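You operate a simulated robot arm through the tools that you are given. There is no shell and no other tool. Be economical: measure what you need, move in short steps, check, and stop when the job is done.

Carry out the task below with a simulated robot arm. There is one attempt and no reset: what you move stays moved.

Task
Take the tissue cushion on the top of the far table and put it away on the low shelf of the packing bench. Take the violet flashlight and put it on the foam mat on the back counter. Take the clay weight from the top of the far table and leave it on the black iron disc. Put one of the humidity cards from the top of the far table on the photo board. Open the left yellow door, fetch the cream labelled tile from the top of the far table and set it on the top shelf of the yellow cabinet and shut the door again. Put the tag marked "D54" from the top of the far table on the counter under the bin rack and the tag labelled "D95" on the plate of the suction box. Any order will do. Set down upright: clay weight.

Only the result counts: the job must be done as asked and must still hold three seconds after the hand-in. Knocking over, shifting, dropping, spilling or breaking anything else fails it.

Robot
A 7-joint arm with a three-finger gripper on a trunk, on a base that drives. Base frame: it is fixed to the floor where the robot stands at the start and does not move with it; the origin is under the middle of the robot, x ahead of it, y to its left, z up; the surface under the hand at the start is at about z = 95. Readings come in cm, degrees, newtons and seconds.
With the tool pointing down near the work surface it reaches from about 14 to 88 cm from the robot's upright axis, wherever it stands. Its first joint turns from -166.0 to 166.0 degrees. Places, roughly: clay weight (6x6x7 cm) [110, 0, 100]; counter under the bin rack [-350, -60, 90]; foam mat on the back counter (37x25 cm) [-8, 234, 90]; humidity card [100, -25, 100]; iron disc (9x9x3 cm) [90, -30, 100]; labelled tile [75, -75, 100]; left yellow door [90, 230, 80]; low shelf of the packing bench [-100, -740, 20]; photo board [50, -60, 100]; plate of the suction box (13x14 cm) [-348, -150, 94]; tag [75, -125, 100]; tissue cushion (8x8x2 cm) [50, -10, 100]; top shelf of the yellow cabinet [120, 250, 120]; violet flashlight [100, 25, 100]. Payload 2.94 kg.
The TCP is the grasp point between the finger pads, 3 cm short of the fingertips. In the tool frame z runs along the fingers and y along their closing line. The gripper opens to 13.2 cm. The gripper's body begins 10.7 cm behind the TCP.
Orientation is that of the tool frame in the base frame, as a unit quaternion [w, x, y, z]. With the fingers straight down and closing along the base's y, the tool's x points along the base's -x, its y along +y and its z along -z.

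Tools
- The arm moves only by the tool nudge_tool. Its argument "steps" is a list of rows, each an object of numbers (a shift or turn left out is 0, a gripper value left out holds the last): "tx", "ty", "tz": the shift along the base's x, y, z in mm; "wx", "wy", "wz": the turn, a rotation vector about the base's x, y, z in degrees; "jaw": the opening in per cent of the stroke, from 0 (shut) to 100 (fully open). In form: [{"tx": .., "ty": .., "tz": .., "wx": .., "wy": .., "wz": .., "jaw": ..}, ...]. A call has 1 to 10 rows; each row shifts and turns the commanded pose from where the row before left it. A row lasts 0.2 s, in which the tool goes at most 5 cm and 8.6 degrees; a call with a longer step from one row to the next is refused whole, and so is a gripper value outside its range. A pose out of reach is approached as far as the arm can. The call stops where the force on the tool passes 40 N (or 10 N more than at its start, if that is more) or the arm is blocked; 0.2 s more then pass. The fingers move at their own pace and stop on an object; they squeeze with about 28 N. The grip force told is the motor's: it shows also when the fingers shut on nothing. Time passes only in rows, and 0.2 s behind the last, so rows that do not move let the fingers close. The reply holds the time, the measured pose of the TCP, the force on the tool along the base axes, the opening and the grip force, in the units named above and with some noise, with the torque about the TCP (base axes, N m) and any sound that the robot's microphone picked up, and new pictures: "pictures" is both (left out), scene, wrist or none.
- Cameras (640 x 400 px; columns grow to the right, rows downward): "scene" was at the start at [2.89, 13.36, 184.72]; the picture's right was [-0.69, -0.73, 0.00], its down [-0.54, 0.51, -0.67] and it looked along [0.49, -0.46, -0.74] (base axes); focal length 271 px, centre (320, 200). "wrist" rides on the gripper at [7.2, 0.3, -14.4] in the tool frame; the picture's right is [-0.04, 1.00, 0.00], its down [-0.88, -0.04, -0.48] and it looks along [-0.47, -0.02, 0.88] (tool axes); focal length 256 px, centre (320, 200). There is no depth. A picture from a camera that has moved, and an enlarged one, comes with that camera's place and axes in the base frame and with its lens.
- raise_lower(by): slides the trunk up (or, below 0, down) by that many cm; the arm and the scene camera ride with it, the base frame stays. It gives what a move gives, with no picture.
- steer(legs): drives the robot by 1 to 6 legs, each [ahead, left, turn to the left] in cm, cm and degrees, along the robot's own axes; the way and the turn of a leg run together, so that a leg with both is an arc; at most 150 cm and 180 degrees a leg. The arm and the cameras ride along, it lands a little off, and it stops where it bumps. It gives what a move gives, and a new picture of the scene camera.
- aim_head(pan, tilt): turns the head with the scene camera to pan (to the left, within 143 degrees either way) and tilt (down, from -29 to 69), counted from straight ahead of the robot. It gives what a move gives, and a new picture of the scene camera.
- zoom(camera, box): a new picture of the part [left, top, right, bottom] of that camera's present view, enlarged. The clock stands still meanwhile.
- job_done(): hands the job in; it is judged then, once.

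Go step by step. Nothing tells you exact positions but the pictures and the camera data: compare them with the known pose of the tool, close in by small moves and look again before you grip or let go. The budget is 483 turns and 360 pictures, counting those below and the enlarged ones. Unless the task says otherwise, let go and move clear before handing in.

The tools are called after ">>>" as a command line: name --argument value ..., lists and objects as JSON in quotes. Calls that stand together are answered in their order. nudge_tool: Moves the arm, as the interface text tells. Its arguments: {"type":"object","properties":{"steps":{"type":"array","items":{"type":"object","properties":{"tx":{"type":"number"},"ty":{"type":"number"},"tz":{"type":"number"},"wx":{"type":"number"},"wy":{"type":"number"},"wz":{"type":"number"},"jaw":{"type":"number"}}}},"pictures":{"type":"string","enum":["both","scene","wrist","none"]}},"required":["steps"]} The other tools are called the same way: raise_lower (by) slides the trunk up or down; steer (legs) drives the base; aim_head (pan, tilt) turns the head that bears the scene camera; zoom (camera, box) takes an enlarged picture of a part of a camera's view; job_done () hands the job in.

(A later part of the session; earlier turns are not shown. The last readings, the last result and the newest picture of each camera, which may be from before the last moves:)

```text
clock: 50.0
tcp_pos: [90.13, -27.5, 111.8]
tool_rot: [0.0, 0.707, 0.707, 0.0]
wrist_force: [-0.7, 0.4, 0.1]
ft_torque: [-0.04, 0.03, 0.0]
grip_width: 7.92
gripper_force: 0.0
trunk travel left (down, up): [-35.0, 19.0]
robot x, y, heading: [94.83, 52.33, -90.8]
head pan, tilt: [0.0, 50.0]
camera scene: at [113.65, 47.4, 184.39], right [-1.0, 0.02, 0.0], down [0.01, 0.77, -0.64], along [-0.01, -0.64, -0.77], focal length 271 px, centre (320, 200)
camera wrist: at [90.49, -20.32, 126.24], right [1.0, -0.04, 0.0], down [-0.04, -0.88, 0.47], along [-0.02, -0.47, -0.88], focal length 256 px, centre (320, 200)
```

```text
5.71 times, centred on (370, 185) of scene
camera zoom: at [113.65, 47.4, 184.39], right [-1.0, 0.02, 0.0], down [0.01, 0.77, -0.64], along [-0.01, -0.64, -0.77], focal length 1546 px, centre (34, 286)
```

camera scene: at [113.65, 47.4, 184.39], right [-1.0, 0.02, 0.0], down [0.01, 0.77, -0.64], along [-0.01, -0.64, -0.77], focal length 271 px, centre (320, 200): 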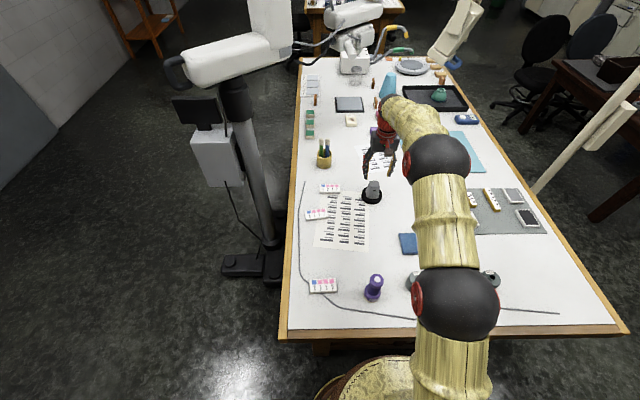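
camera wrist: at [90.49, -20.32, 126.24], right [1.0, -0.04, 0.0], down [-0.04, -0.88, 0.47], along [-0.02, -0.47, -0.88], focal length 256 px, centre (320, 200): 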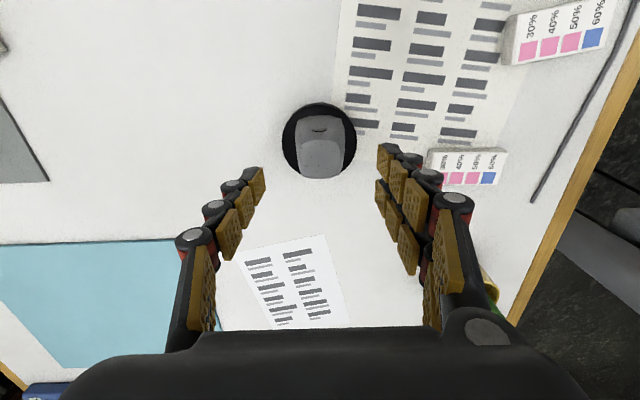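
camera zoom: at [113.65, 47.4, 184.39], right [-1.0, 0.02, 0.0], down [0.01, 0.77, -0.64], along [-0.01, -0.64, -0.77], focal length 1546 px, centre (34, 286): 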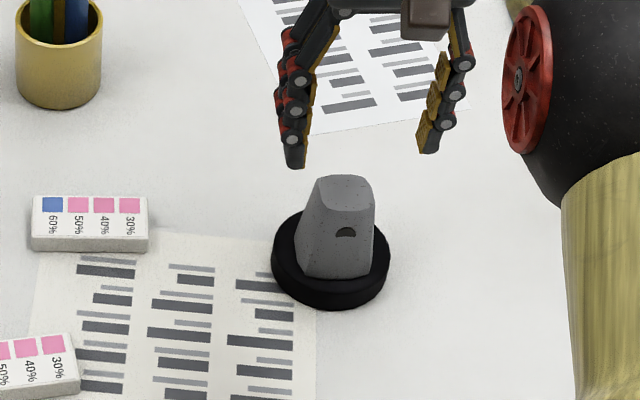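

The clay weight stands on the disc. Next is the violet flashlight near (96,13.5): I'll raise and move over it for a look.

>>> nudge_tool --steps '[{"tz": 45}, {"tz": 45}, {"tz": 40, "ty": 20}, {"ty": 48, "tx": 8}, {"ty": 48, "tx": 8}, {"ty": 48, "tx": 8}, {"ty": 48, "tx": 8}, {"ty": 48, "tx": 8}, {"ty": 48, "tx": 8}, {"ty": 48, "tx": 8}]'

```text
clock: 52.2
tcp_pos: [95.82, 8.27, 125.12]
tool_rot: [0.001, 0.708, 0.707, -0.001]
wrist_force: [-0.4, 0.5, 0.3]
ft_torque: [-0.02, 0.02, 0.01]
grip_width: 7.93
gripper_force: 0.1
trunk travel left (down, up): [-35.0, 19.0]
robot x, y, heading: [94.07, 52.92, -90.8]
head pan, tilt: [0.0, 50.0]
camera scene: at [113.66, 47.54, 184.39], right [-1.0, 0.02, 0.0], down [0.01, 0.77, -0.64], along [-0.01, -0.64, -0.77], focal length 271 px, centre (320, 200)
camera wrist: at [96.23, 15.47, 139.39], right [1.0, -0.04, 0.0], down [-0.04, -0.88, 0.48], along [-0.02, -0.48, -0.88], focal length 256 px, centre (320, 200)
```

scene: 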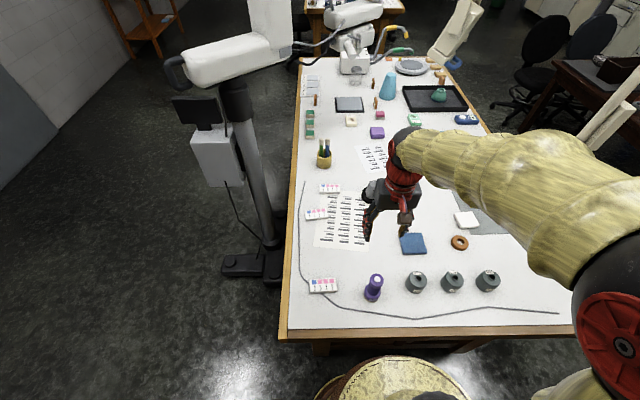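
wrist: 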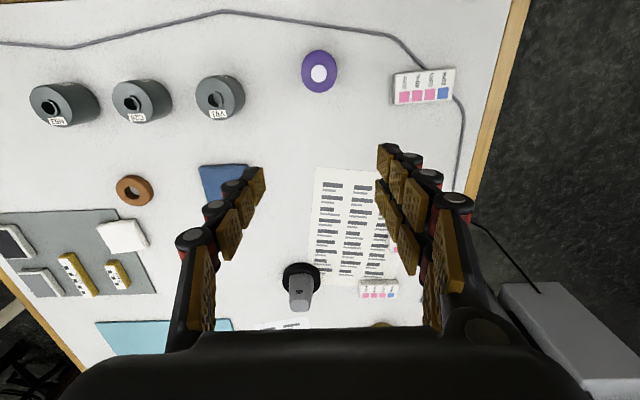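

>>> nudge_tool --steps '[{"ty": 30, "jaw": 60}, {"ty": 28, "tx": 3}, {"tz": -35}, {"tz": -35}]'

>>> zoom --camera "scene" --box '[330, 240, 420, 310]'

```text
clock: 53.2
tcp_pos: [95.99, 13.85, 118.02]
tool_rot: [0.0, 0.707, 0.707, 0.001]
wrist_force: [-0.1, 0.3, 0.4]
ft_torque: [0.01, -0.01, 0.02]
grip_width: 7.89
gripper_force: 0.2
trunk travel left (down, up): [-35.0, 19.0]
robot x, y, heading: [94.6, 52.65, -90.8]
head pan, tilt: [0.0, 50.0]
camera scene: at [113.65, 47.33, 184.39], right [-1.0, 0.02, 0.0], down [0.01, 0.77, -0.64], along [-0.01, -0.64, -0.77], focal length 271 px, centre (320, 200)
camera wrist: at [96.36, 21.09, 132.25], right [1.0, -0.04, 0.0], down [-0.04, -0.88, 0.48], along [-0.02, -0.48, -0.88], focal length 256 px, centre (320, 200)
```

scene: 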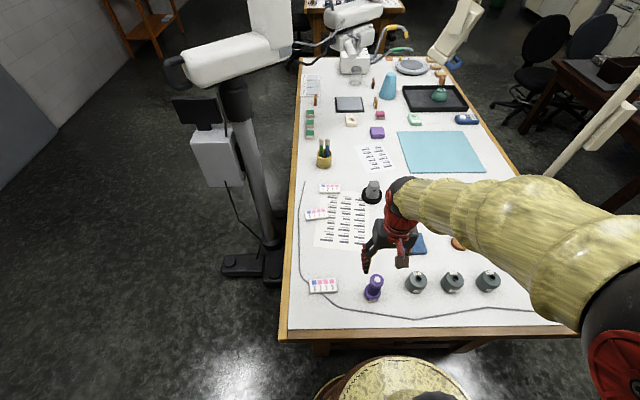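
wrist: 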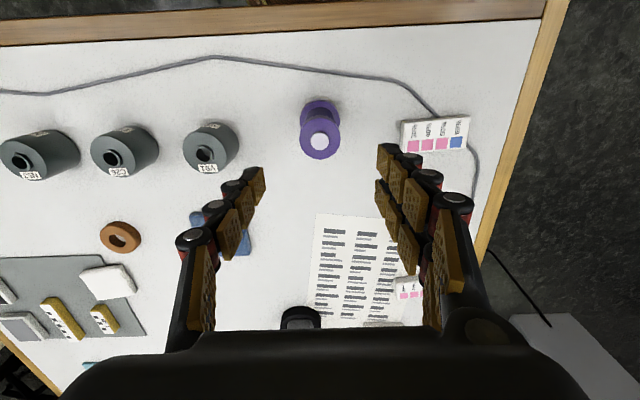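

```text
5.71 times, centred on (375, 275) of scene
camera zoom: at [113.65, 47.33, 184.39], right [-1.0, 0.02, 0.0], down [0.01, 0.77, -0.64], along [-0.01, -0.64, -0.77], focal length 1546 px, centre (6, -229)
```

zoom: 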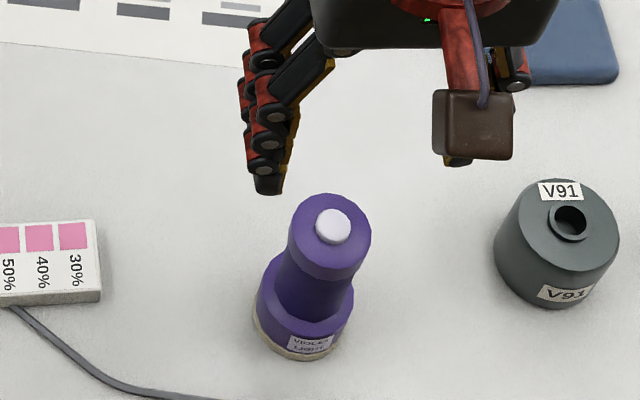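

The flashlight is a 10 cm spool with its top at z≈105. I'll descend around it and grip.

>>> nudge_tool --steps '[{"tz": -45}, {"tz": -45}, {"tz": -40}, {"tz": -40}, {"jaw": 0}, {}, {}, {}, {}, {"tz": 4}]'

```text
clock: 55.4
tcp_pos: [96.01, 13.82, 101.36]
tool_rot: [0.0, 0.707, 0.707, 0.0]
wrist_force: [0.2, 0.5, -0.9]
ft_torque: [-0.02, 0.01, -0.02]
grip_width: 5.07
gripper_force: 28.2
trunk travel left (down, up): [-35.0, 19.0]
robot x, y, heading: [94.86, 52.56, -90.7]
head pan, tilt: [0.0, 50.0]
camera scene: at [113.64, 47.35, 184.39], right [-1.0, 0.02, 0.0], down [0.01, 0.77, -0.64], along [-0.01, -0.64, -0.77], focal length 271 px, centre (320, 200)
camera wrist: at [96.39, 21.08, 115.65], right [1.0, -0.04, 0.0], down [-0.04, -0.88, 0.48], along [-0.02, -0.47, -0.88], focal length 256 px, centre (320, 200)
```

scene: 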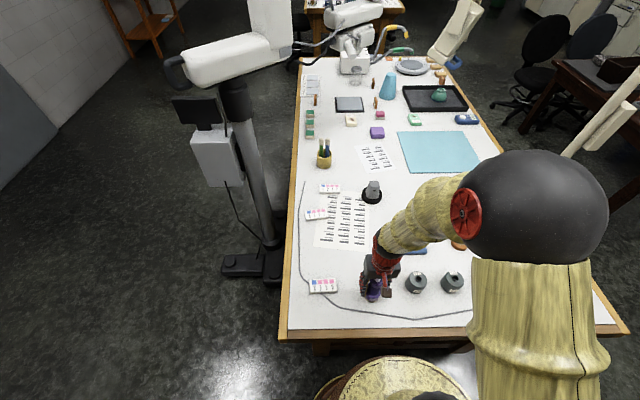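
wrist: 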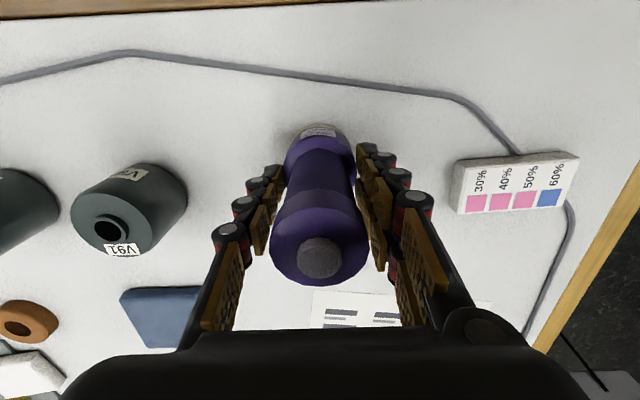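

Gripped. I lift slowly, then back the robot off and drive to the back counter; the grey mat near (-8,230) should be the foam mat.

>>> nudge_tool --steps '[{"tz": 10}, {"tz": 20}, {"tz": 30}, {"tz": 35}, {"tz": 40}, {"tz": 40}, {"tz": 40}, {"tz": 30}, {"tz": 10}]' --pictures "wrist"

>>> steer --legs '[[-20, 0, 0], [0, 0, 90], [0, 0, 90], [0, 103, 0], [70, 0, 0]]'

```text
clock: 57.4
tcp_pos: [96.06, 13.69, 126.85]
tool_rot: [0.0, 0.708, 0.707, 0.0]
wrist_force: [-0.4, 0.3, -2.7]
ft_torque: [0.0, -0.03, -0.01]
grip_width: 5.07
gripper_force: 28.2
trunk travel left (down, up): [-35.0, 19.0]
robot x, y, heading: [94.64, 52.42, -90.9]
head pan, tilt: [0.0, 50.0]
camera wrist: at [96.39, 20.99, 141.19], right [1.0, -0.04, 0.0], down [-0.04, -0.88, 0.48], along [-0.02, -0.47, -0.88], focal length 256 px, centre (320, 200)
```

wrist: 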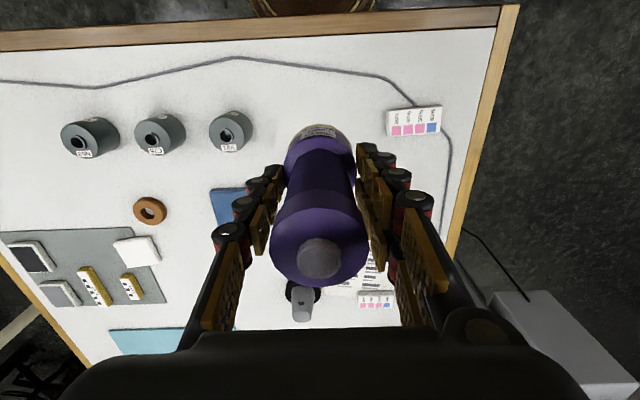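

```text
clock: 75.0
tcp_pos: [-8.53, 184.11, 126.74]
tool_rot: [0.0, 0.709, -0.706, 0.0]
wrist_force: [-0.1, -0.2, -2.1]
ft_torque: [-0.08, 0.02, 0.0]
grip_width: 5.06
gripper_force: 27.5
trunk travel left (down, up): [-35.0, 19.0]
robot x, y, heading: [-7.49, 144.95, 89.5]
head pan, tilt: [0.0, 50.0]
camera scene: at [-25.81, 150.21, 184.38], right [1.0, -0.01, 0.0], down [-0.01, -0.77, -0.64], along [0.01, 0.64, -0.77], focal length 271 px, centre (320, 200)
```

scene: 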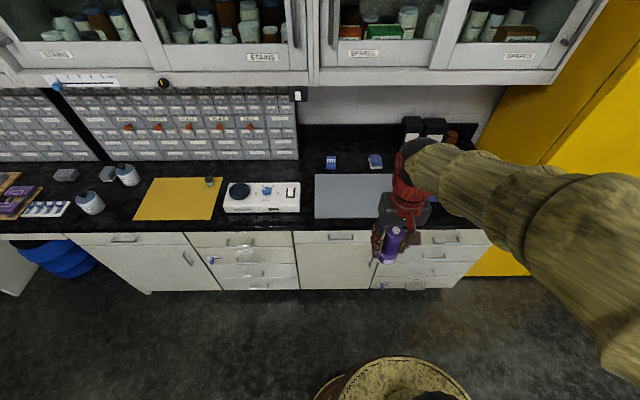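

The grey mat spans about y 218–245 and x -28..10. I'll edge forward and extend the arm over its front half.

>>> steer --legs '[[18, 0, 0]]'

>>> nudge_tool --steps '[{"ty": 30, "tz": -10}, {"ty": 40, "tz": -20}, {"ty": 40, "tz": -20}, {"ty": 40, "tz": -20}, {"ty": 40, "tz": -20}, {"ty": 30, "tz": -20}, {}]'

```text
clock: 76.5
tcp_pos: [-8.23, 202.27, 126.74]
tool_rot: [0.0, 0.708, -0.707, 0.0]
wrist_force: [0.5, 0.4, -2.5]
ft_torque: [-0.05, -0.01, 0.02]
grip_width: 5.03
gripper_force: 27.9
trunk travel left (down, up): [-35.0, 19.0]
robot x, y, heading: [-6.94, 163.54, 89.2]
head pan, tilt: [0.0, 50.0]
camera scene: at [-25.58, 168.29, 184.38], right [1.0, -0.01, 0.0], down [-0.01, -0.77, -0.64], along [0.01, 0.64, -0.77], focal length 271 px, centre (320, 200)
```

scene: 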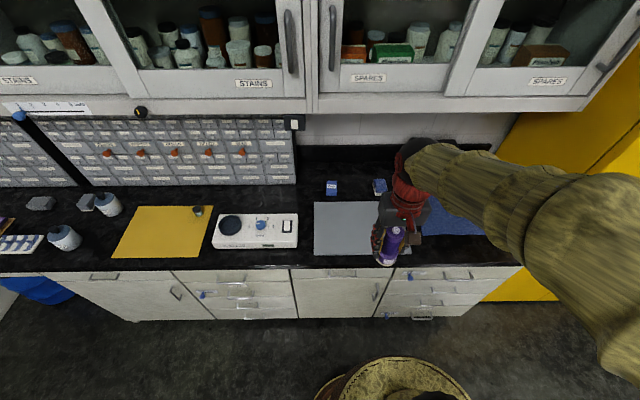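

```text
clock: 78.1
tcp_pos: [-8.29, 224.19, 115.87]
tool_rot: [0.0, 0.708, -0.706, 0.0]
wrist_force: [0.8, 0.8, -1.5]
ft_torque: [-0.04, -0.03, 0.02]
grip_width: 5.04
gripper_force: 27.6
trunk travel left (down, up): [-35.0, 19.0]
robot x, y, heading: [-6.5, 163.37, 89.1]
head pan, tilt: [0.0, 50.0]
camera scene: at [-25.58, 168.08, 184.39], right [1.0, -0.01, 0.0], down [-0.01, -0.77, -0.64], along [0.01, 0.64, -0.77], focal length 271 px, centre (320, 200)
camera wrist: at [-8.5, 216.95, 130.16], right [-1.0, 0.04, 0.0], down [0.04, 0.88, 0.48], along [0.02, 0.48, -0.88], focal length 256 px, centre (320, 200)
```

scene: 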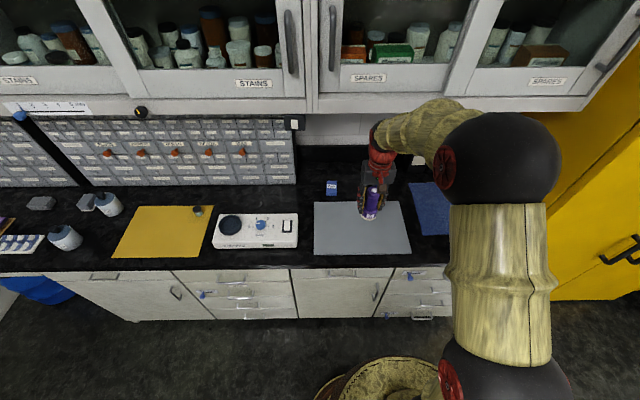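
wrist: 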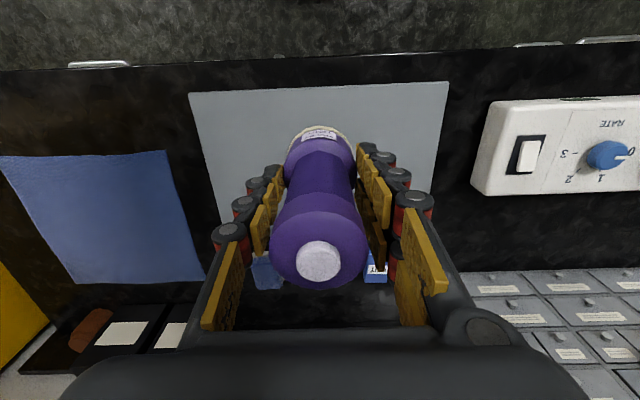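

>>> nudge_tool --steps '[{"tz": -30, "ty": 10}, {"tz": -40, "ty": 10}, {"tz": -40}, {"tz": -40}, {"tz": -20}, {"tz": -8}, {}]'

>>> zoom --camera "scene" --box '[310, 160, 430, 260]'

```text
clock: 79.7
tcp_pos: [-8.27, 226.22, 98.02]
tool_rot: [0.001, 0.708, -0.707, 0.0]
wrist_force: [0.6, 0.5, -1.3]
ft_torque: [0.02, 0.0, -0.02]
grip_width: 5.01
gripper_force: 27.7
trunk travel left (down, up): [-35.0, 19.0]
robot x, y, heading: [-7.0, 163.29, 89.1]
head pan, tilt: [0.0, 50.0]
camera scene: at [-25.59, 168.15, 184.39], right [1.0, -0.01, 0.0], down [-0.01, -0.77, -0.64], along [0.01, 0.64, -0.77], focal length 271 px, centre (320, 200)
camera wrist: at [-8.46, 218.9, 112.3], right [-1.0, 0.04, 0.0], down [0.04, 0.88, 0.47], along [0.02, 0.47, -0.88], focal length 256 px, centre (320, 200)
```

scene: 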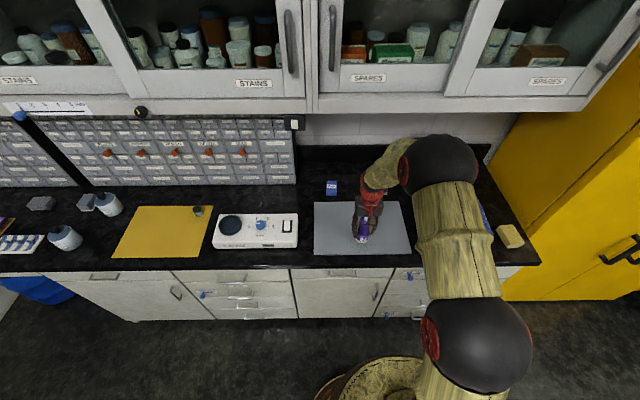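
wrist: 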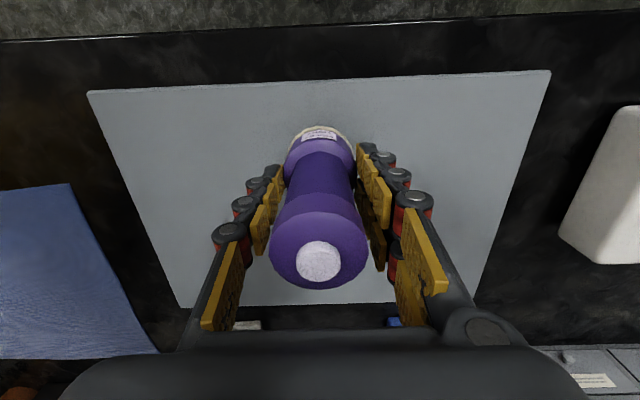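

```text
4.00 times, centred on (370, 210) of scene
camera zoom: at [-25.59, 168.15, 184.39], right [1.0, -0.01, 0.0], down [-0.01, -0.77, -0.64], along [0.01, 0.64, -0.77], focal length 1082 px, centre (120, 160)
```

zoom: 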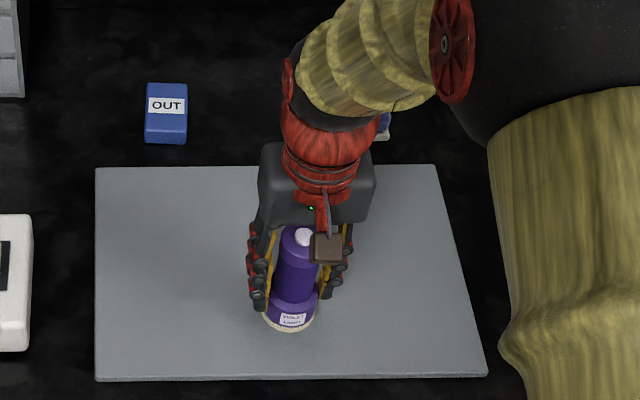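

>>> nudge_tool --steps '[{"tz": -3}, {"tz": -3}, {"tz": -3}, {}]' --pictures "none"

```text
clock: 80.7
tcp_pos: [-8.22, 226.21, 97.08]
tool_rot: [0.0, 0.708, -0.707, 0.0]
wrist_force: [-0.9, 0.1, -0.7]
ft_torque: [0.0, 0.02, 0.02]
grip_width: 5.06
gripper_force: 27.6
trunk travel left (down, up): [-35.0, 19.0]
robot x, y, heading: [-7.05, 163.03, 89.1]
head pan, tilt: [0.0, 50.0]
```

>>> nudge_tool --steps '[{"tz": -2}, {"tz": -2}, {"tz": -2}, {}]' --pictures "none"

```text
clock: 81.7
tcp_pos: [-8.27, 226.21, 96.46]
tool_rot: [0.001, 0.707, -0.707, 0.0]
wrist_force: [0.9, -0.6, -2.5]
ft_torque: [0.02, 0.01, -0.02]
grip_width: 5.08
gripper_force: 28.1
trunk travel left (down, up): [-35.0, 19.0]
robot x, y, heading: [-6.91, 163.65, 89.1]
head pan, tilt: [0.0, 50.0]
```

>>> nudge_tool --steps '[{"tz": -2}, {"tz": -2}, {"tz": -2}, {}]' --pictures "none"

```text
clock: 82.7
tcp_pos: [-8.2, 226.15, 95.88]
tool_rot: [0.0, 0.708, -0.706, 0.001]
wrist_force: [-0.7, 0.2, -2.3]
ft_torque: [0.01, 0.0, 0.0]
grip_width: 5.06
gripper_force: 27.5
trunk travel left (down, up): [-35.0, 19.0]
robot x, y, heading: [-6.76, 163.53, 89.3]
head pan, tilt: [0.0, 50.0]
```

>>> nudge_tool --steps '[{"tz": -2}, {"tz": -2}, {}]' --pictures "scene"

>>> zoom --camera "scene" --box '[310, 160, 430, 260]'

```text
clock: 83.5
tcp_pos: [-8.19, 226.12, 95.4]
tool_rot: [0.0, -0.706, 0.708, -0.001]
wrist_force: [0.1, 0.9, -2.4]
ft_torque: [-0.02, 0.02, -0.01]
grip_width: 5.05
gripper_force: 28.3
trunk travel left (down, up): [-35.0, 19.0]
robot x, y, heading: [-6.37, 163.39, 89.3]
head pan, tilt: [0.0, 50.0]
camera scene: at [-25.58, 168.14, 184.39], right [1.0, -0.01, 0.0], down [-0.01, -0.77, -0.64], along [0.01, 0.64, -0.77], focal length 271 px, centre (320, 200)
```

scene: 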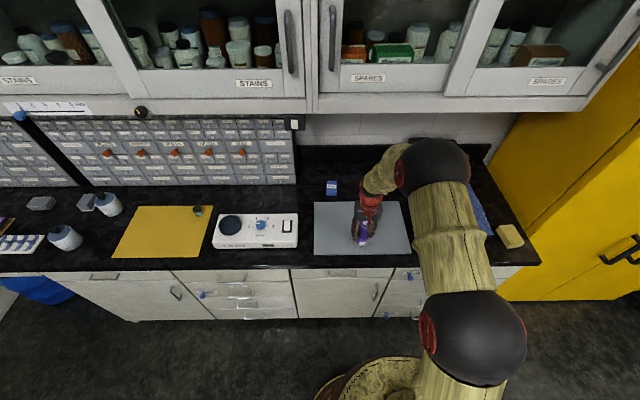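

```text
4.00 times, centred on (370, 210) of scene
camera zoom: at [-25.58, 168.14, 184.39], right [1.0, -0.01, 0.0], down [-0.01, -0.77, -0.64], along [0.01, 0.64, -0.77], focal length 1082 px, centre (120, 160)
```

zoom: 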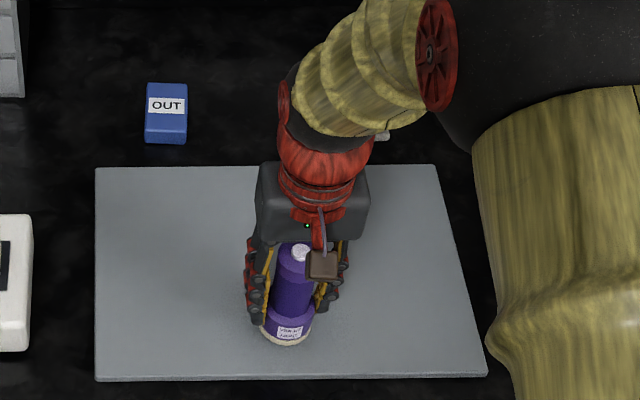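

>>> nudge_tool --steps '[{"tz": -2}, {"tz": -2}, {"tz": -2}, {}]' --pictures "none"

```text
clock: 84.5
tcp_pos: [-8.27, 226.11, 95.09]
tool_rot: [0.0, 0.708, -0.707, 0.0]
wrist_force: [0.7, -5.0, 18.6]
ft_torque: [-0.33, -0.06, -0.03]
grip_width: 5.07
gripper_force: 27.6
trunk travel left (down, up): [-35.0, 19.0]
robot x, y, heading: [-6.99, 163.22, 89.4]
head pan, tilt: [0.0, 50.0]
```

Contact. I'll relieve slightly, open and retreat upward.

>>> nudge_tool --steps '[{"tz": 3}, {"jaw": 70}, {}, {}, {}, {"tz": 30}, {"tz": 45}, {"tz": 45}, {"tz": 45, "ty": -10}, {"tz": 45, "ty": -20}]'

>>> zoom --camera "scene" --box '[310, 160, 430, 260]'

```text
clock: 86.7
tcp_pos: [-8.25, 222.88, 116.32]
tool_rot: [0.0, 0.708, -0.707, 0.0]
wrist_force: [-0.1, -0.4, 0.1]
ft_torque: [0.06, -0.01, -0.01]
grip_width: 9.25
gripper_force: 0.1
trunk travel left (down, up): [-35.0, 19.0]
robot x, y, heading: [-7.02, 163.51, 88.8]
head pan, tilt: [0.0, 50.0]
camera scene: at [-25.59, 167.95, 184.39], right [1.0, -0.01, 0.0], down [-0.01, -0.77, -0.64], along [0.01, 0.64, -0.77], focal length 271 px, centre (320, 200)
camera wrist: at [-8.47, 215.66, 130.63], right [-1.0, 0.04, 0.0], down [0.04, 0.88, 0.47], along [0.02, 0.47, -0.88], focal length 256 px, centre (320, 200)
```

scene: 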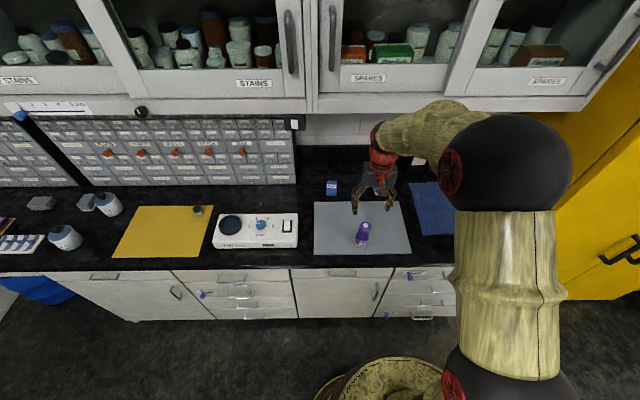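
wrist: 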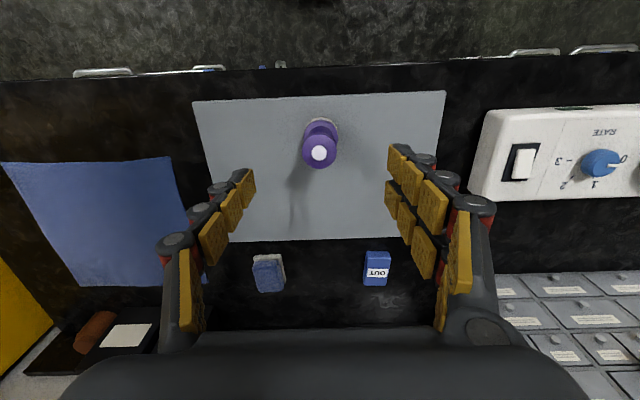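

```text
4.00 times, centred on (370, 210) of scene
camera zoom: at [-25.59, 167.95, 184.39], right [1.0, -0.01, 0.0], down [-0.01, -0.77, -0.64], along [0.01, 0.64, -0.77], focal length 1082 px, centre (120, 160)
```

zoom: 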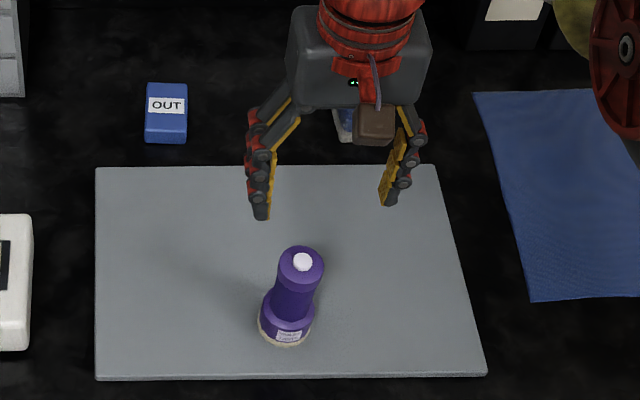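

The flashlight stands on the grey foam mat. Now the yellow cabinet: I'll back off and drive to its front for a look.

>>> steer --legs '[[-35, 0, 0], [0, -115, 0]]'

>>> aim_head --pan 10 --tilt 35

```text
clock: 94.4
tcp_pos: [106.15, 186.33, 116.22]
tool_rot: [-0.001, 0.709, -0.705, 0.0]
wrist_force: [0.0, 0.0, -0.7]
ft_torque: [0.04, 0.01, 0.03]
grip_width: 9.24
gripper_force: 0.0
trunk travel left (down, up): [-35.0, 19.0]
robot x, y, heading: [107.94, 125.95, 89.5]
head pan, tilt: [0.0, 50.0]
camera scene: at [88.84, 131.32, 184.39], right [1.0, -0.01, 0.0], down [-0.01, -0.77, -0.64], along [0.01, 0.64, -0.77], focal length 271 px, centre (320, 200)
```

scene: 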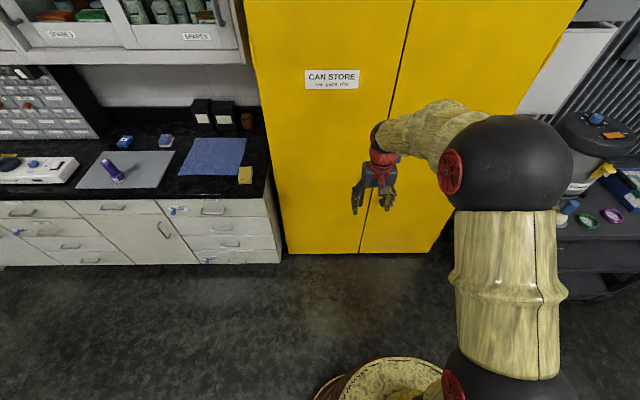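

```text
clock: 95.2
tcp_pos: [106.16, 186.31, 116.17]
tool_rot: [0.0, 0.709, -0.705, 0.001]
wrist_force: [0.4, -0.5, 0.9]
ft_torque: [-0.03, 0.01, 0.01]
grip_width: 9.22
gripper_force: 0.1
trunk travel left (down, up): [-35.0, 19.0]
robot x, y, heading: [108.04, 126.79, 89.5]
head pan, tilt: [10.0, 35.0]
camera scene: at [87.29, 132.31, 186.55], right [0.99, 0.16, 0.0], down [0.09, -0.57, -0.82], along [-0.13, 0.81, -0.57], focal length 271 px, centre (320, 200)
```

scene: 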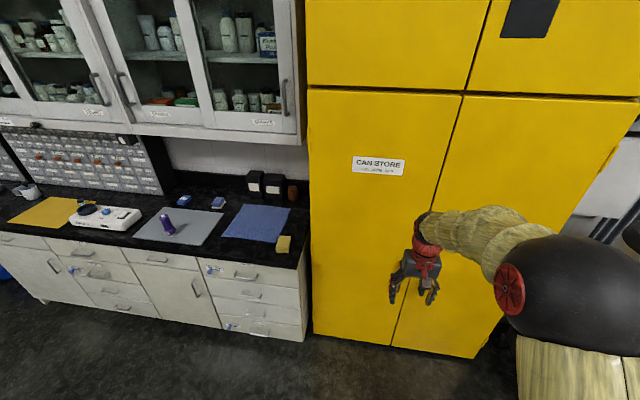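

The left yellow door spans about x 65–120 on the plane y≈234. I'll pitch the gripper to point at the door to see the handle.

>>> nudge_tool --steps '[{"wx": 8.5, "tx": 10, "tz": -20}, {"wx": 8.5, "tz": -20}, {"wx": 8.5, "tz": -20}, {"wx": 8.5, "tz": -20}, {"wx": 8.5, "tz": -20}, {"wx": 8.5, "tz": -20}, {"wx": 8.5, "tz": -20}, {"wx": 8.5, "tz": -20}, {"wx": 8.5, "tz": -20}, {"wx": 8.5, "tz": -20}]' --pictures "none"

>>> nudge_tool --steps '[{"wx": 5, "tz": -10}, {}]'

```text
clock: 97.4
tcp_pos: [106.78, 186.35, 96.43]
tool_rot: [-0.479, 0.523, -0.52, -0.477]
wrist_force: [0.1, 0.7, 0.1]
ft_torque: [-0.05, 0.03, -0.02]
grip_width: 9.21
gripper_force: 0.1
out of reach, approached as far as the arm can: row 5
trunk travel left (down, up): [-35.0, 19.0]
robot x, y, heading: [107.53, 126.46, 89.5]
head pan, tilt: [10.0, 35.0]
```

```text
clock: 98.0
tcp_pos: [106.75, 186.28, 95.58]
tool_rot: [0.501, -0.501, 0.499, 0.499]
wrist_force: [0.2, 0.4, -0.1]
ft_torque: [0.01, -0.01, 0.0]
grip_width: 9.26
gripper_force: 0.1
trunk travel left (down, up): [-35.0, 19.0]
robot x, y, heading: [107.3, 126.54, 89.3]
head pan, tilt: [10.0, 35.0]
camera scene: at [87.29, 132.36, 186.56], right [0.99, 0.16, 0.0], down [0.09, -0.57, -0.82], along [-0.13, 0.81, -0.57], focal length 271 px, centre (320, 200)
camera wrist: at [106.5, 171.95, 88.25], right [-1.0, 0.0, 0.04], down [0.03, -0.48, 0.88], along [0.02, 0.88, 0.48], focal length 256 px, centre (320, 200)
```

scene: 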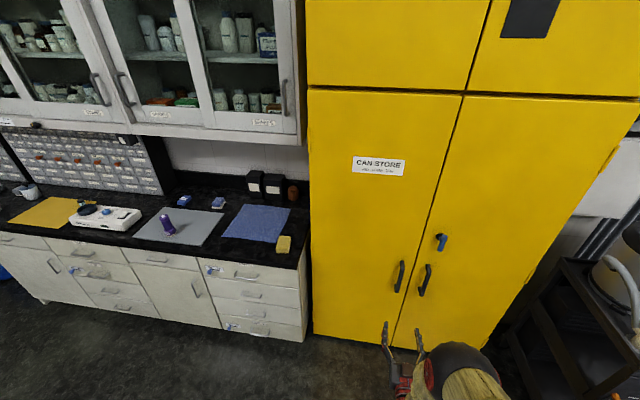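
wrist: 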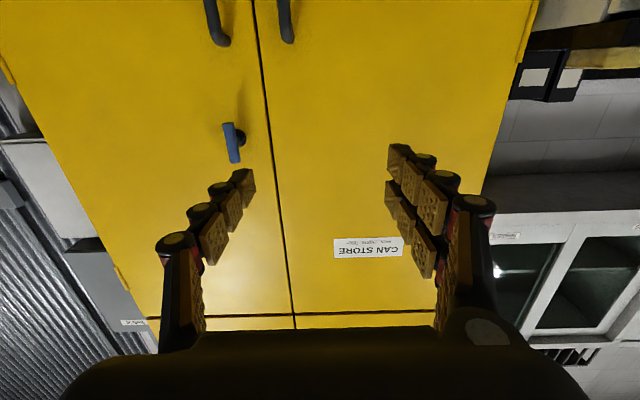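

The left handle is a vertical bar near x=112.7, y=229, z 61–85. I'll lower the trunk by 20 and move closer.

>>> raise_lower --by -20

>>> steer --legs '[[14, -8, 0]]'

>>> nudge_tool --steps '[{"jaw": 45}, {}, {}]'

```text
clock: 100.2
tcp_pos: [106.73, 186.28, 75.43]
tool_rot: [0.502, -0.501, 0.499, 0.498]
wrist_force: [-0.6, -0.9, 0.0]
ft_torque: [-0.04, -0.02, 0.02]
grip_width: 9.26
gripper_force: 0.0
trunk travel left (down, up): [-15.0, 39.0]
robot x, y, heading: [107.54, 126.59, 89.5]
head pan, tilt: [10.0, 35.0]
```

```text
clock: 101.6
tcp_pos: [114.87, 200.19, 75.63]
tool_rot: [-0.501, 0.502, -0.498, -0.498]
wrist_force: [-0.1, -1.2, 0.2]
ft_torque: [-0.03, 0.0, -0.03]
grip_width: 9.24
gripper_force: 0.1
trunk travel left (down, up): [-15.0, 39.0]
robot x, y, heading: [116.5, 140.21, 89.2]
head pan, tilt: [10.0, 35.0]
camera scene: at [95.51, 146.24, 166.56], right [0.99, 0.16, 0.0], down [0.09, -0.57, -0.82], along [-0.13, 0.81, -0.57], focal length 271 px, centre (320, 200)
```

scene: 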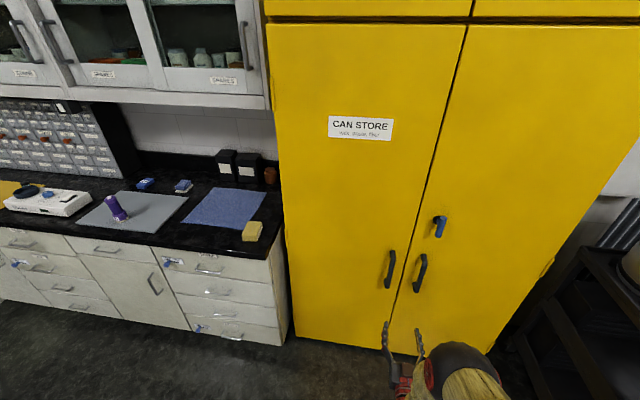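

```text
clock: 102.4
tcp_pos: [115.01, 200.19, 75.47]
tool_rot: [-0.501, 0.502, -0.499, -0.498]
wrist_force: [0.1, 0.0, -1.0]
ft_torque: [-0.02, -0.03, -0.02]
grip_width: 5.95
gripper_force: 0.1
trunk travel left (down, up): [-15.0, 39.0]
robot x, y, heading: [115.65, 140.47, 89.5]
head pan, tilt: [10.0, 35.0]
camera scene: at [95.53, 146.28, 166.56], right [0.99, 0.16, 0.0], down [0.09, -0.57, -0.82], along [-0.13, 0.81, -0.57], focal length 271 px, centre (320, 200)
camera wrist: at [114.74, 185.91, 68.28], right [-1.0, 0.0, 0.04], down [0.03, -0.48, 0.88], along [0.02, 0.88, 0.47], focal length 256 px, centre (320, 200)
```

scene: 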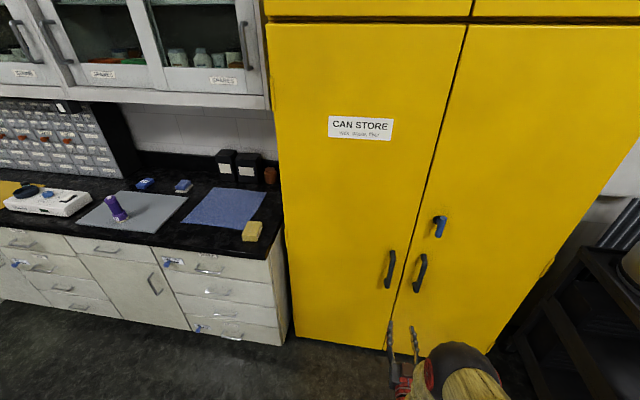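
wrist: 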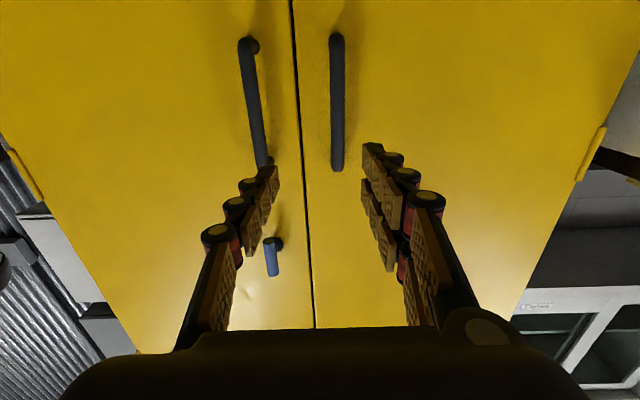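

>>> nudge_tool --steps '[{"tx": -26, "tz": -15}, {"ty": 40}, {"ty": 40}, {"ty": 40}, {"ty": 40}, {"ty": 30}]'

```text
clock: 103.8
tcp_pos: [112.46, 219.34, 74.08]
tool_rot: [-0.501, 0.501, -0.499, -0.499]
wrist_force: [1.5, -0.4, 0.1]
ft_torque: [0.0, -0.01, 0.03]
grip_width: 5.93
gripper_force: 0.1
trunk travel left (down, up): [-15.0, 39.0]
robot x, y, heading: [115.74, 140.23, 89.2]
head pan, tilt: [10.0, 35.0]
camera scene: at [95.53, 146.28, 166.56], right [0.99, 0.16, 0.0], down [0.09, -0.57, -0.82], along [-0.13, 0.81, -0.57], focal length 271 px, centre (320, 200)
camera wrist: at [112.2, 204.96, 66.76], right [-1.0, 0.0, 0.04], down [0.03, -0.47, 0.88], along [0.02, 0.88, 0.47], focal length 256 px, centre (320, 200)
```

scene: 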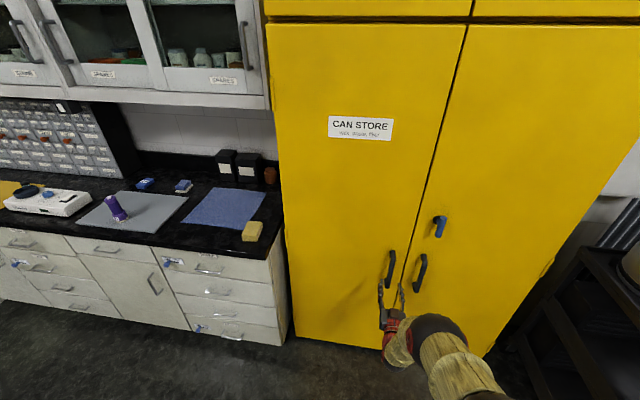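
wrist: 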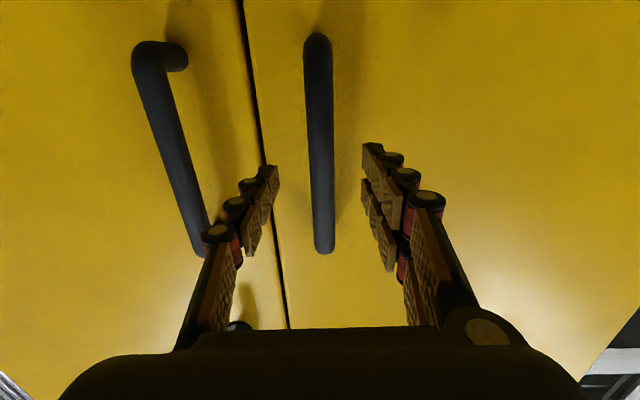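

>>> nudge_tool --steps '[{"ty": 30}, {"ty": 25}, {"ty": 20}, {"ty": 10}, {"jaw": 0}, {}, {}, {}]'

```text
clock: 105.6
tcp_pos: [112.31, 227.57, 73.89]
tool_rot: [-0.5, 0.503, -0.499, -0.498]
wrist_force: [-3.7, -31.0, -4.4]
ft_torque: [0.07, 0.38, 0.19]
grip_width: 2.01
gripper_force: 26.2
trunk travel left (down, up): [-15.0, 39.0]
robot x, y, heading: [115.51, 140.65, 89.4]
head pan, tilt: [10.0, 35.0]
camera scene: at [95.5, 146.09, 166.55], right [0.99, 0.16, 0.0], down [0.09, -0.57, -0.82], along [-0.13, 0.81, -0.57], focal length 271 px, centre (320, 200)
camera wrist: at [112.08, 213.16, 66.62], right [-1.0, 0.0, 0.04], down [0.03, -0.47, 0.88], along [0.02, 0.88, 0.47], focal length 256 px, centre (320, 200)
```

scene: 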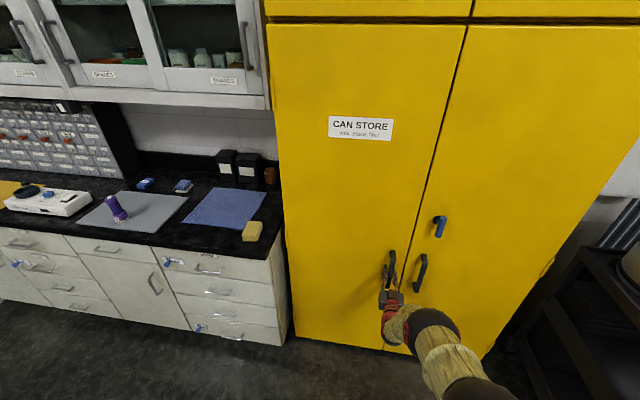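
wrist: 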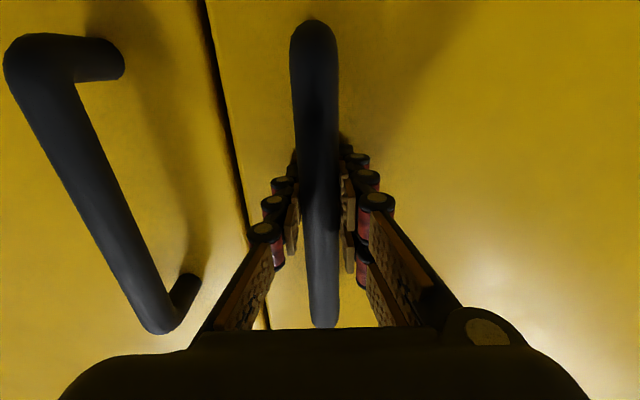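

The bar is gripped. I'll pull gently along the door's arc.

>>> nudge_tool --steps '[{"ty": -10}, {"tx": -2, "ty": -12}, {"tx": -3, "ty": -15}, {"tx": -4, "ty": -18}, {"tx": -4, "ty": -18}, {}]' --pictures "scene"

```text
clock: 107.1
tcp_pos: [110.67, 220.47, 73.91]
tool_rot: [-0.5, 0.503, -0.498, -0.5]
wrist_force: [-5.2, 5.6, -6.2]
ft_torque: [-0.64, 0.78, 0.16]
grip_width: 1.97
gripper_force: 41.8
trunk travel left (down, up): [-15.0, 39.0]
robot x, y, heading: [116.18, 140.71, 89.6]
head pan, tilt: [10.0, 35.0]
stopped in row 6: the force on the tool passed its limit at 42 N (the readings are from after the stop); the commanded pose is now the measured one
camera scene: at [95.43, 146.38, 166.56], right [0.99, 0.16, 0.0], down [0.09, -0.57, -0.82], along [-0.13, 0.81, -0.57], focal length 271 px, centre (320, 200)
```

scene: 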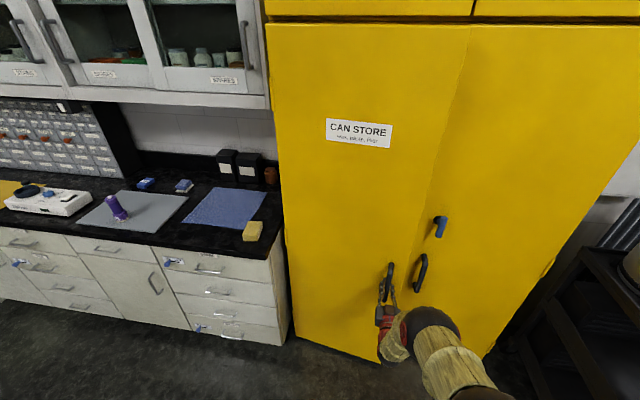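

The door is moving. I'll continue along the arc.

>>> nudge_tool --steps '[{"tx": -3, "ty": -9}, {"tx": -4, "ty": -12}, {"tx": -6, "ty": -17}, {"tx": -10, "ty": -23}, {"tx": -11, "ty": -22}, {"tx": -12, "ty": -22}, {"tx": -13, "ty": -20}, {"tx": -7, "ty": -10}, {"tx": -3, "ty": -4}]' --pictures "scene"

```text
clock: 109.1
tcp_pos: [103.53, 206.76, 74.16]
tool_rot: [-0.5, 0.504, -0.495, -0.501]
wrist_force: [-25.5, 24.7, -12.1]
ft_torque: [0.32, 0.63, -0.33]
grip_width: 2.03
gripper_force: 41.9
trunk travel left (down, up): [-15.0, 39.0]
robot x, y, heading: [115.94, 140.75, 89.3]
head pan, tilt: [10.0, 35.0]
camera scene: at [95.28, 146.56, 166.52], right [0.99, 0.16, 0.0], down [0.1, -0.57, -0.82], along [-0.13, 0.81, -0.58], focal length 271 px, centre (320, 200)
```

scene: 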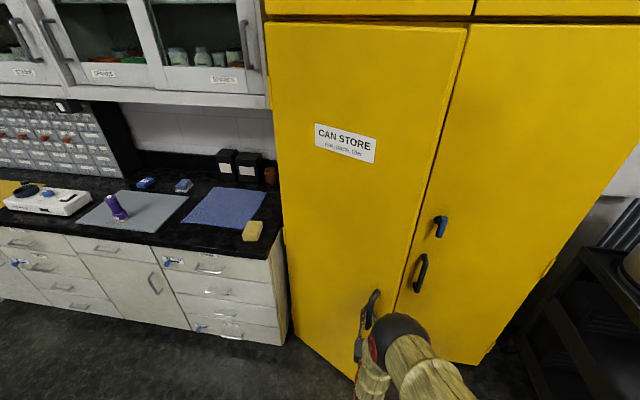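

>>> nudge_tool --steps '[{"tx": -6, "ty": 2}, {}]' --pictures "none"

```text
clock: 109.7
tcp_pos: [103.53, 206.74, 74.06]
tool_rot: [0.501, -0.501, 0.499, 0.499]
wrist_force: [5.2, 3.9, 3.4]
ft_torque: [0.79, 0.52, -0.24]
grip_width: 2.02
gripper_force: 41.8
trunk travel left (down, up): [-15.0, 39.0]
robot x, y, heading: [115.76, 140.24, 89.4]
head pan, tilt: [10.0, 35.0]
```

>>> nudge_tool --steps '[{"tx": -6, "ty": -8}, {"tx": -9, "ty": -12}, {"tx": -10, "ty": -12}, {"tx": -11, "ty": -12}, {"tx": -12, "ty": -11}, {"tx": -12, "ty": -11}, {"tx": -6, "ty": -5}, {}]' --pictures "scene"

```text
clock: 111.5
tcp_pos: [96.61, 199.73, 74.21]
tool_rot: [-0.5, 0.503, -0.497, -0.5]
wrist_force: [3.7, 1.8, 1.2]
ft_torque: [-0.27, 0.56, 0.09]
grip_width: 2.02
gripper_force: 41.0
trunk travel left (down, up): [-15.0, 39.0]
robot x, y, heading: [115.91, 140.4, 89.6]
head pan, tilt: [10.0, 35.0]
camera scene: at [95.51, 146.26, 166.56], right [0.99, 0.16, 0.0], down [0.09, -0.57, -0.82], along [-0.13, 0.81, -0.57], focal length 271 px, centre (320, 200)
```

scene: 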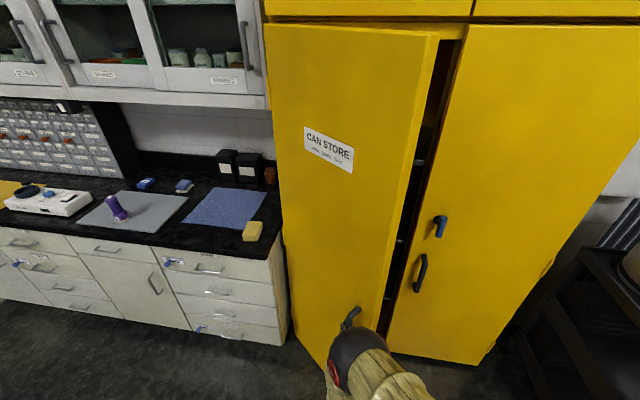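

The door is about 40° open. I'll release and back out along the fingers.

>>> nudge_tool --steps '[{"jaw": 45}, {}, {}, {"ty": -20}, {"ty": -30}, {"ty": -40}, {"ty": -30}]'

```text
clock: 113.1
tcp_pos: [96.63, 187.74, 73.96]
tool_rot: [-0.5, 0.502, -0.497, -0.5]
wrist_force: [-0.4, 0.4, -0.2]
ft_torque: [0.02, -0.03, 0.0]
grip_width: 5.94
gripper_force: 0.1
trunk travel left (down, up): [-15.0, 39.0]
robot x, y, heading: [115.72, 140.74, 89.3]
head pan, tilt: [10.0, 35.0]
camera scene: at [95.49, 146.26, 166.56], right [0.99, 0.16, 0.0], down [0.09, -0.57, -0.82], along [-0.13, 0.81, -0.57], focal length 271 px, centre (320, 200)
camera wrist: at [96.46, 173.37, 66.78], right [-1.0, -0.01, 0.04], down [0.04, -0.48, 0.88], along [0.01, 0.88, 0.48], focal length 256 px, centre (320, 200)
```

scene: 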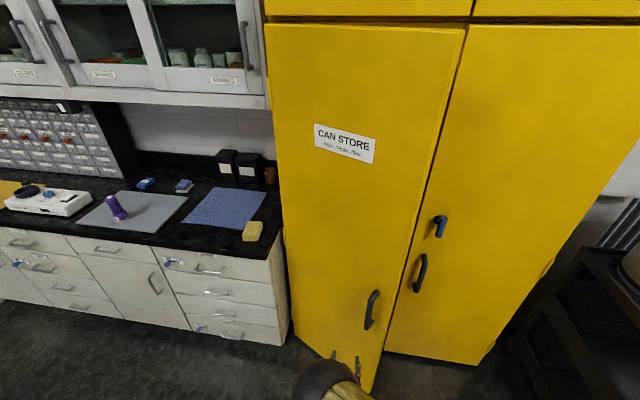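
wrist: 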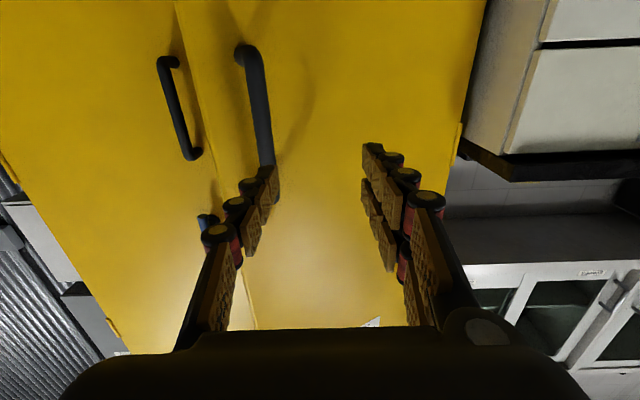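

The door swung back a bit. I'll check whether it keeps closing.

>>> nudge_tool --steps '[{}, {}, {}, {}, {}, {}, {}, {}, {}, {}]' --pictures "scene"

```text
clock: 115.3
tcp_pos: [96.6, 187.73, 74.0]
tool_rot: [-0.5, 0.502, -0.497, -0.5]
wrist_force: [0.1, -0.9, 0.8]
ft_torque: [0.0, 0.02, 0.01]
grip_width: 5.95
gripper_force: 0.2
trunk travel left (down, up): [-15.0, 39.0]
robot x, y, heading: [115.69, 140.21, 89.8]
head pan, tilt: [10.0, 35.0]
camera scene: at [95.48, 146.24, 166.56], right [0.99, 0.16, 0.0], down [0.09, -0.57, -0.82], along [-0.13, 0.81, -0.57], focal length 271 px, centre (320, 200)
```

scene: 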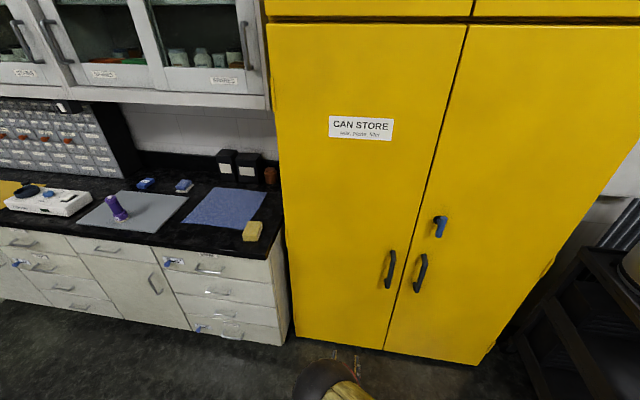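

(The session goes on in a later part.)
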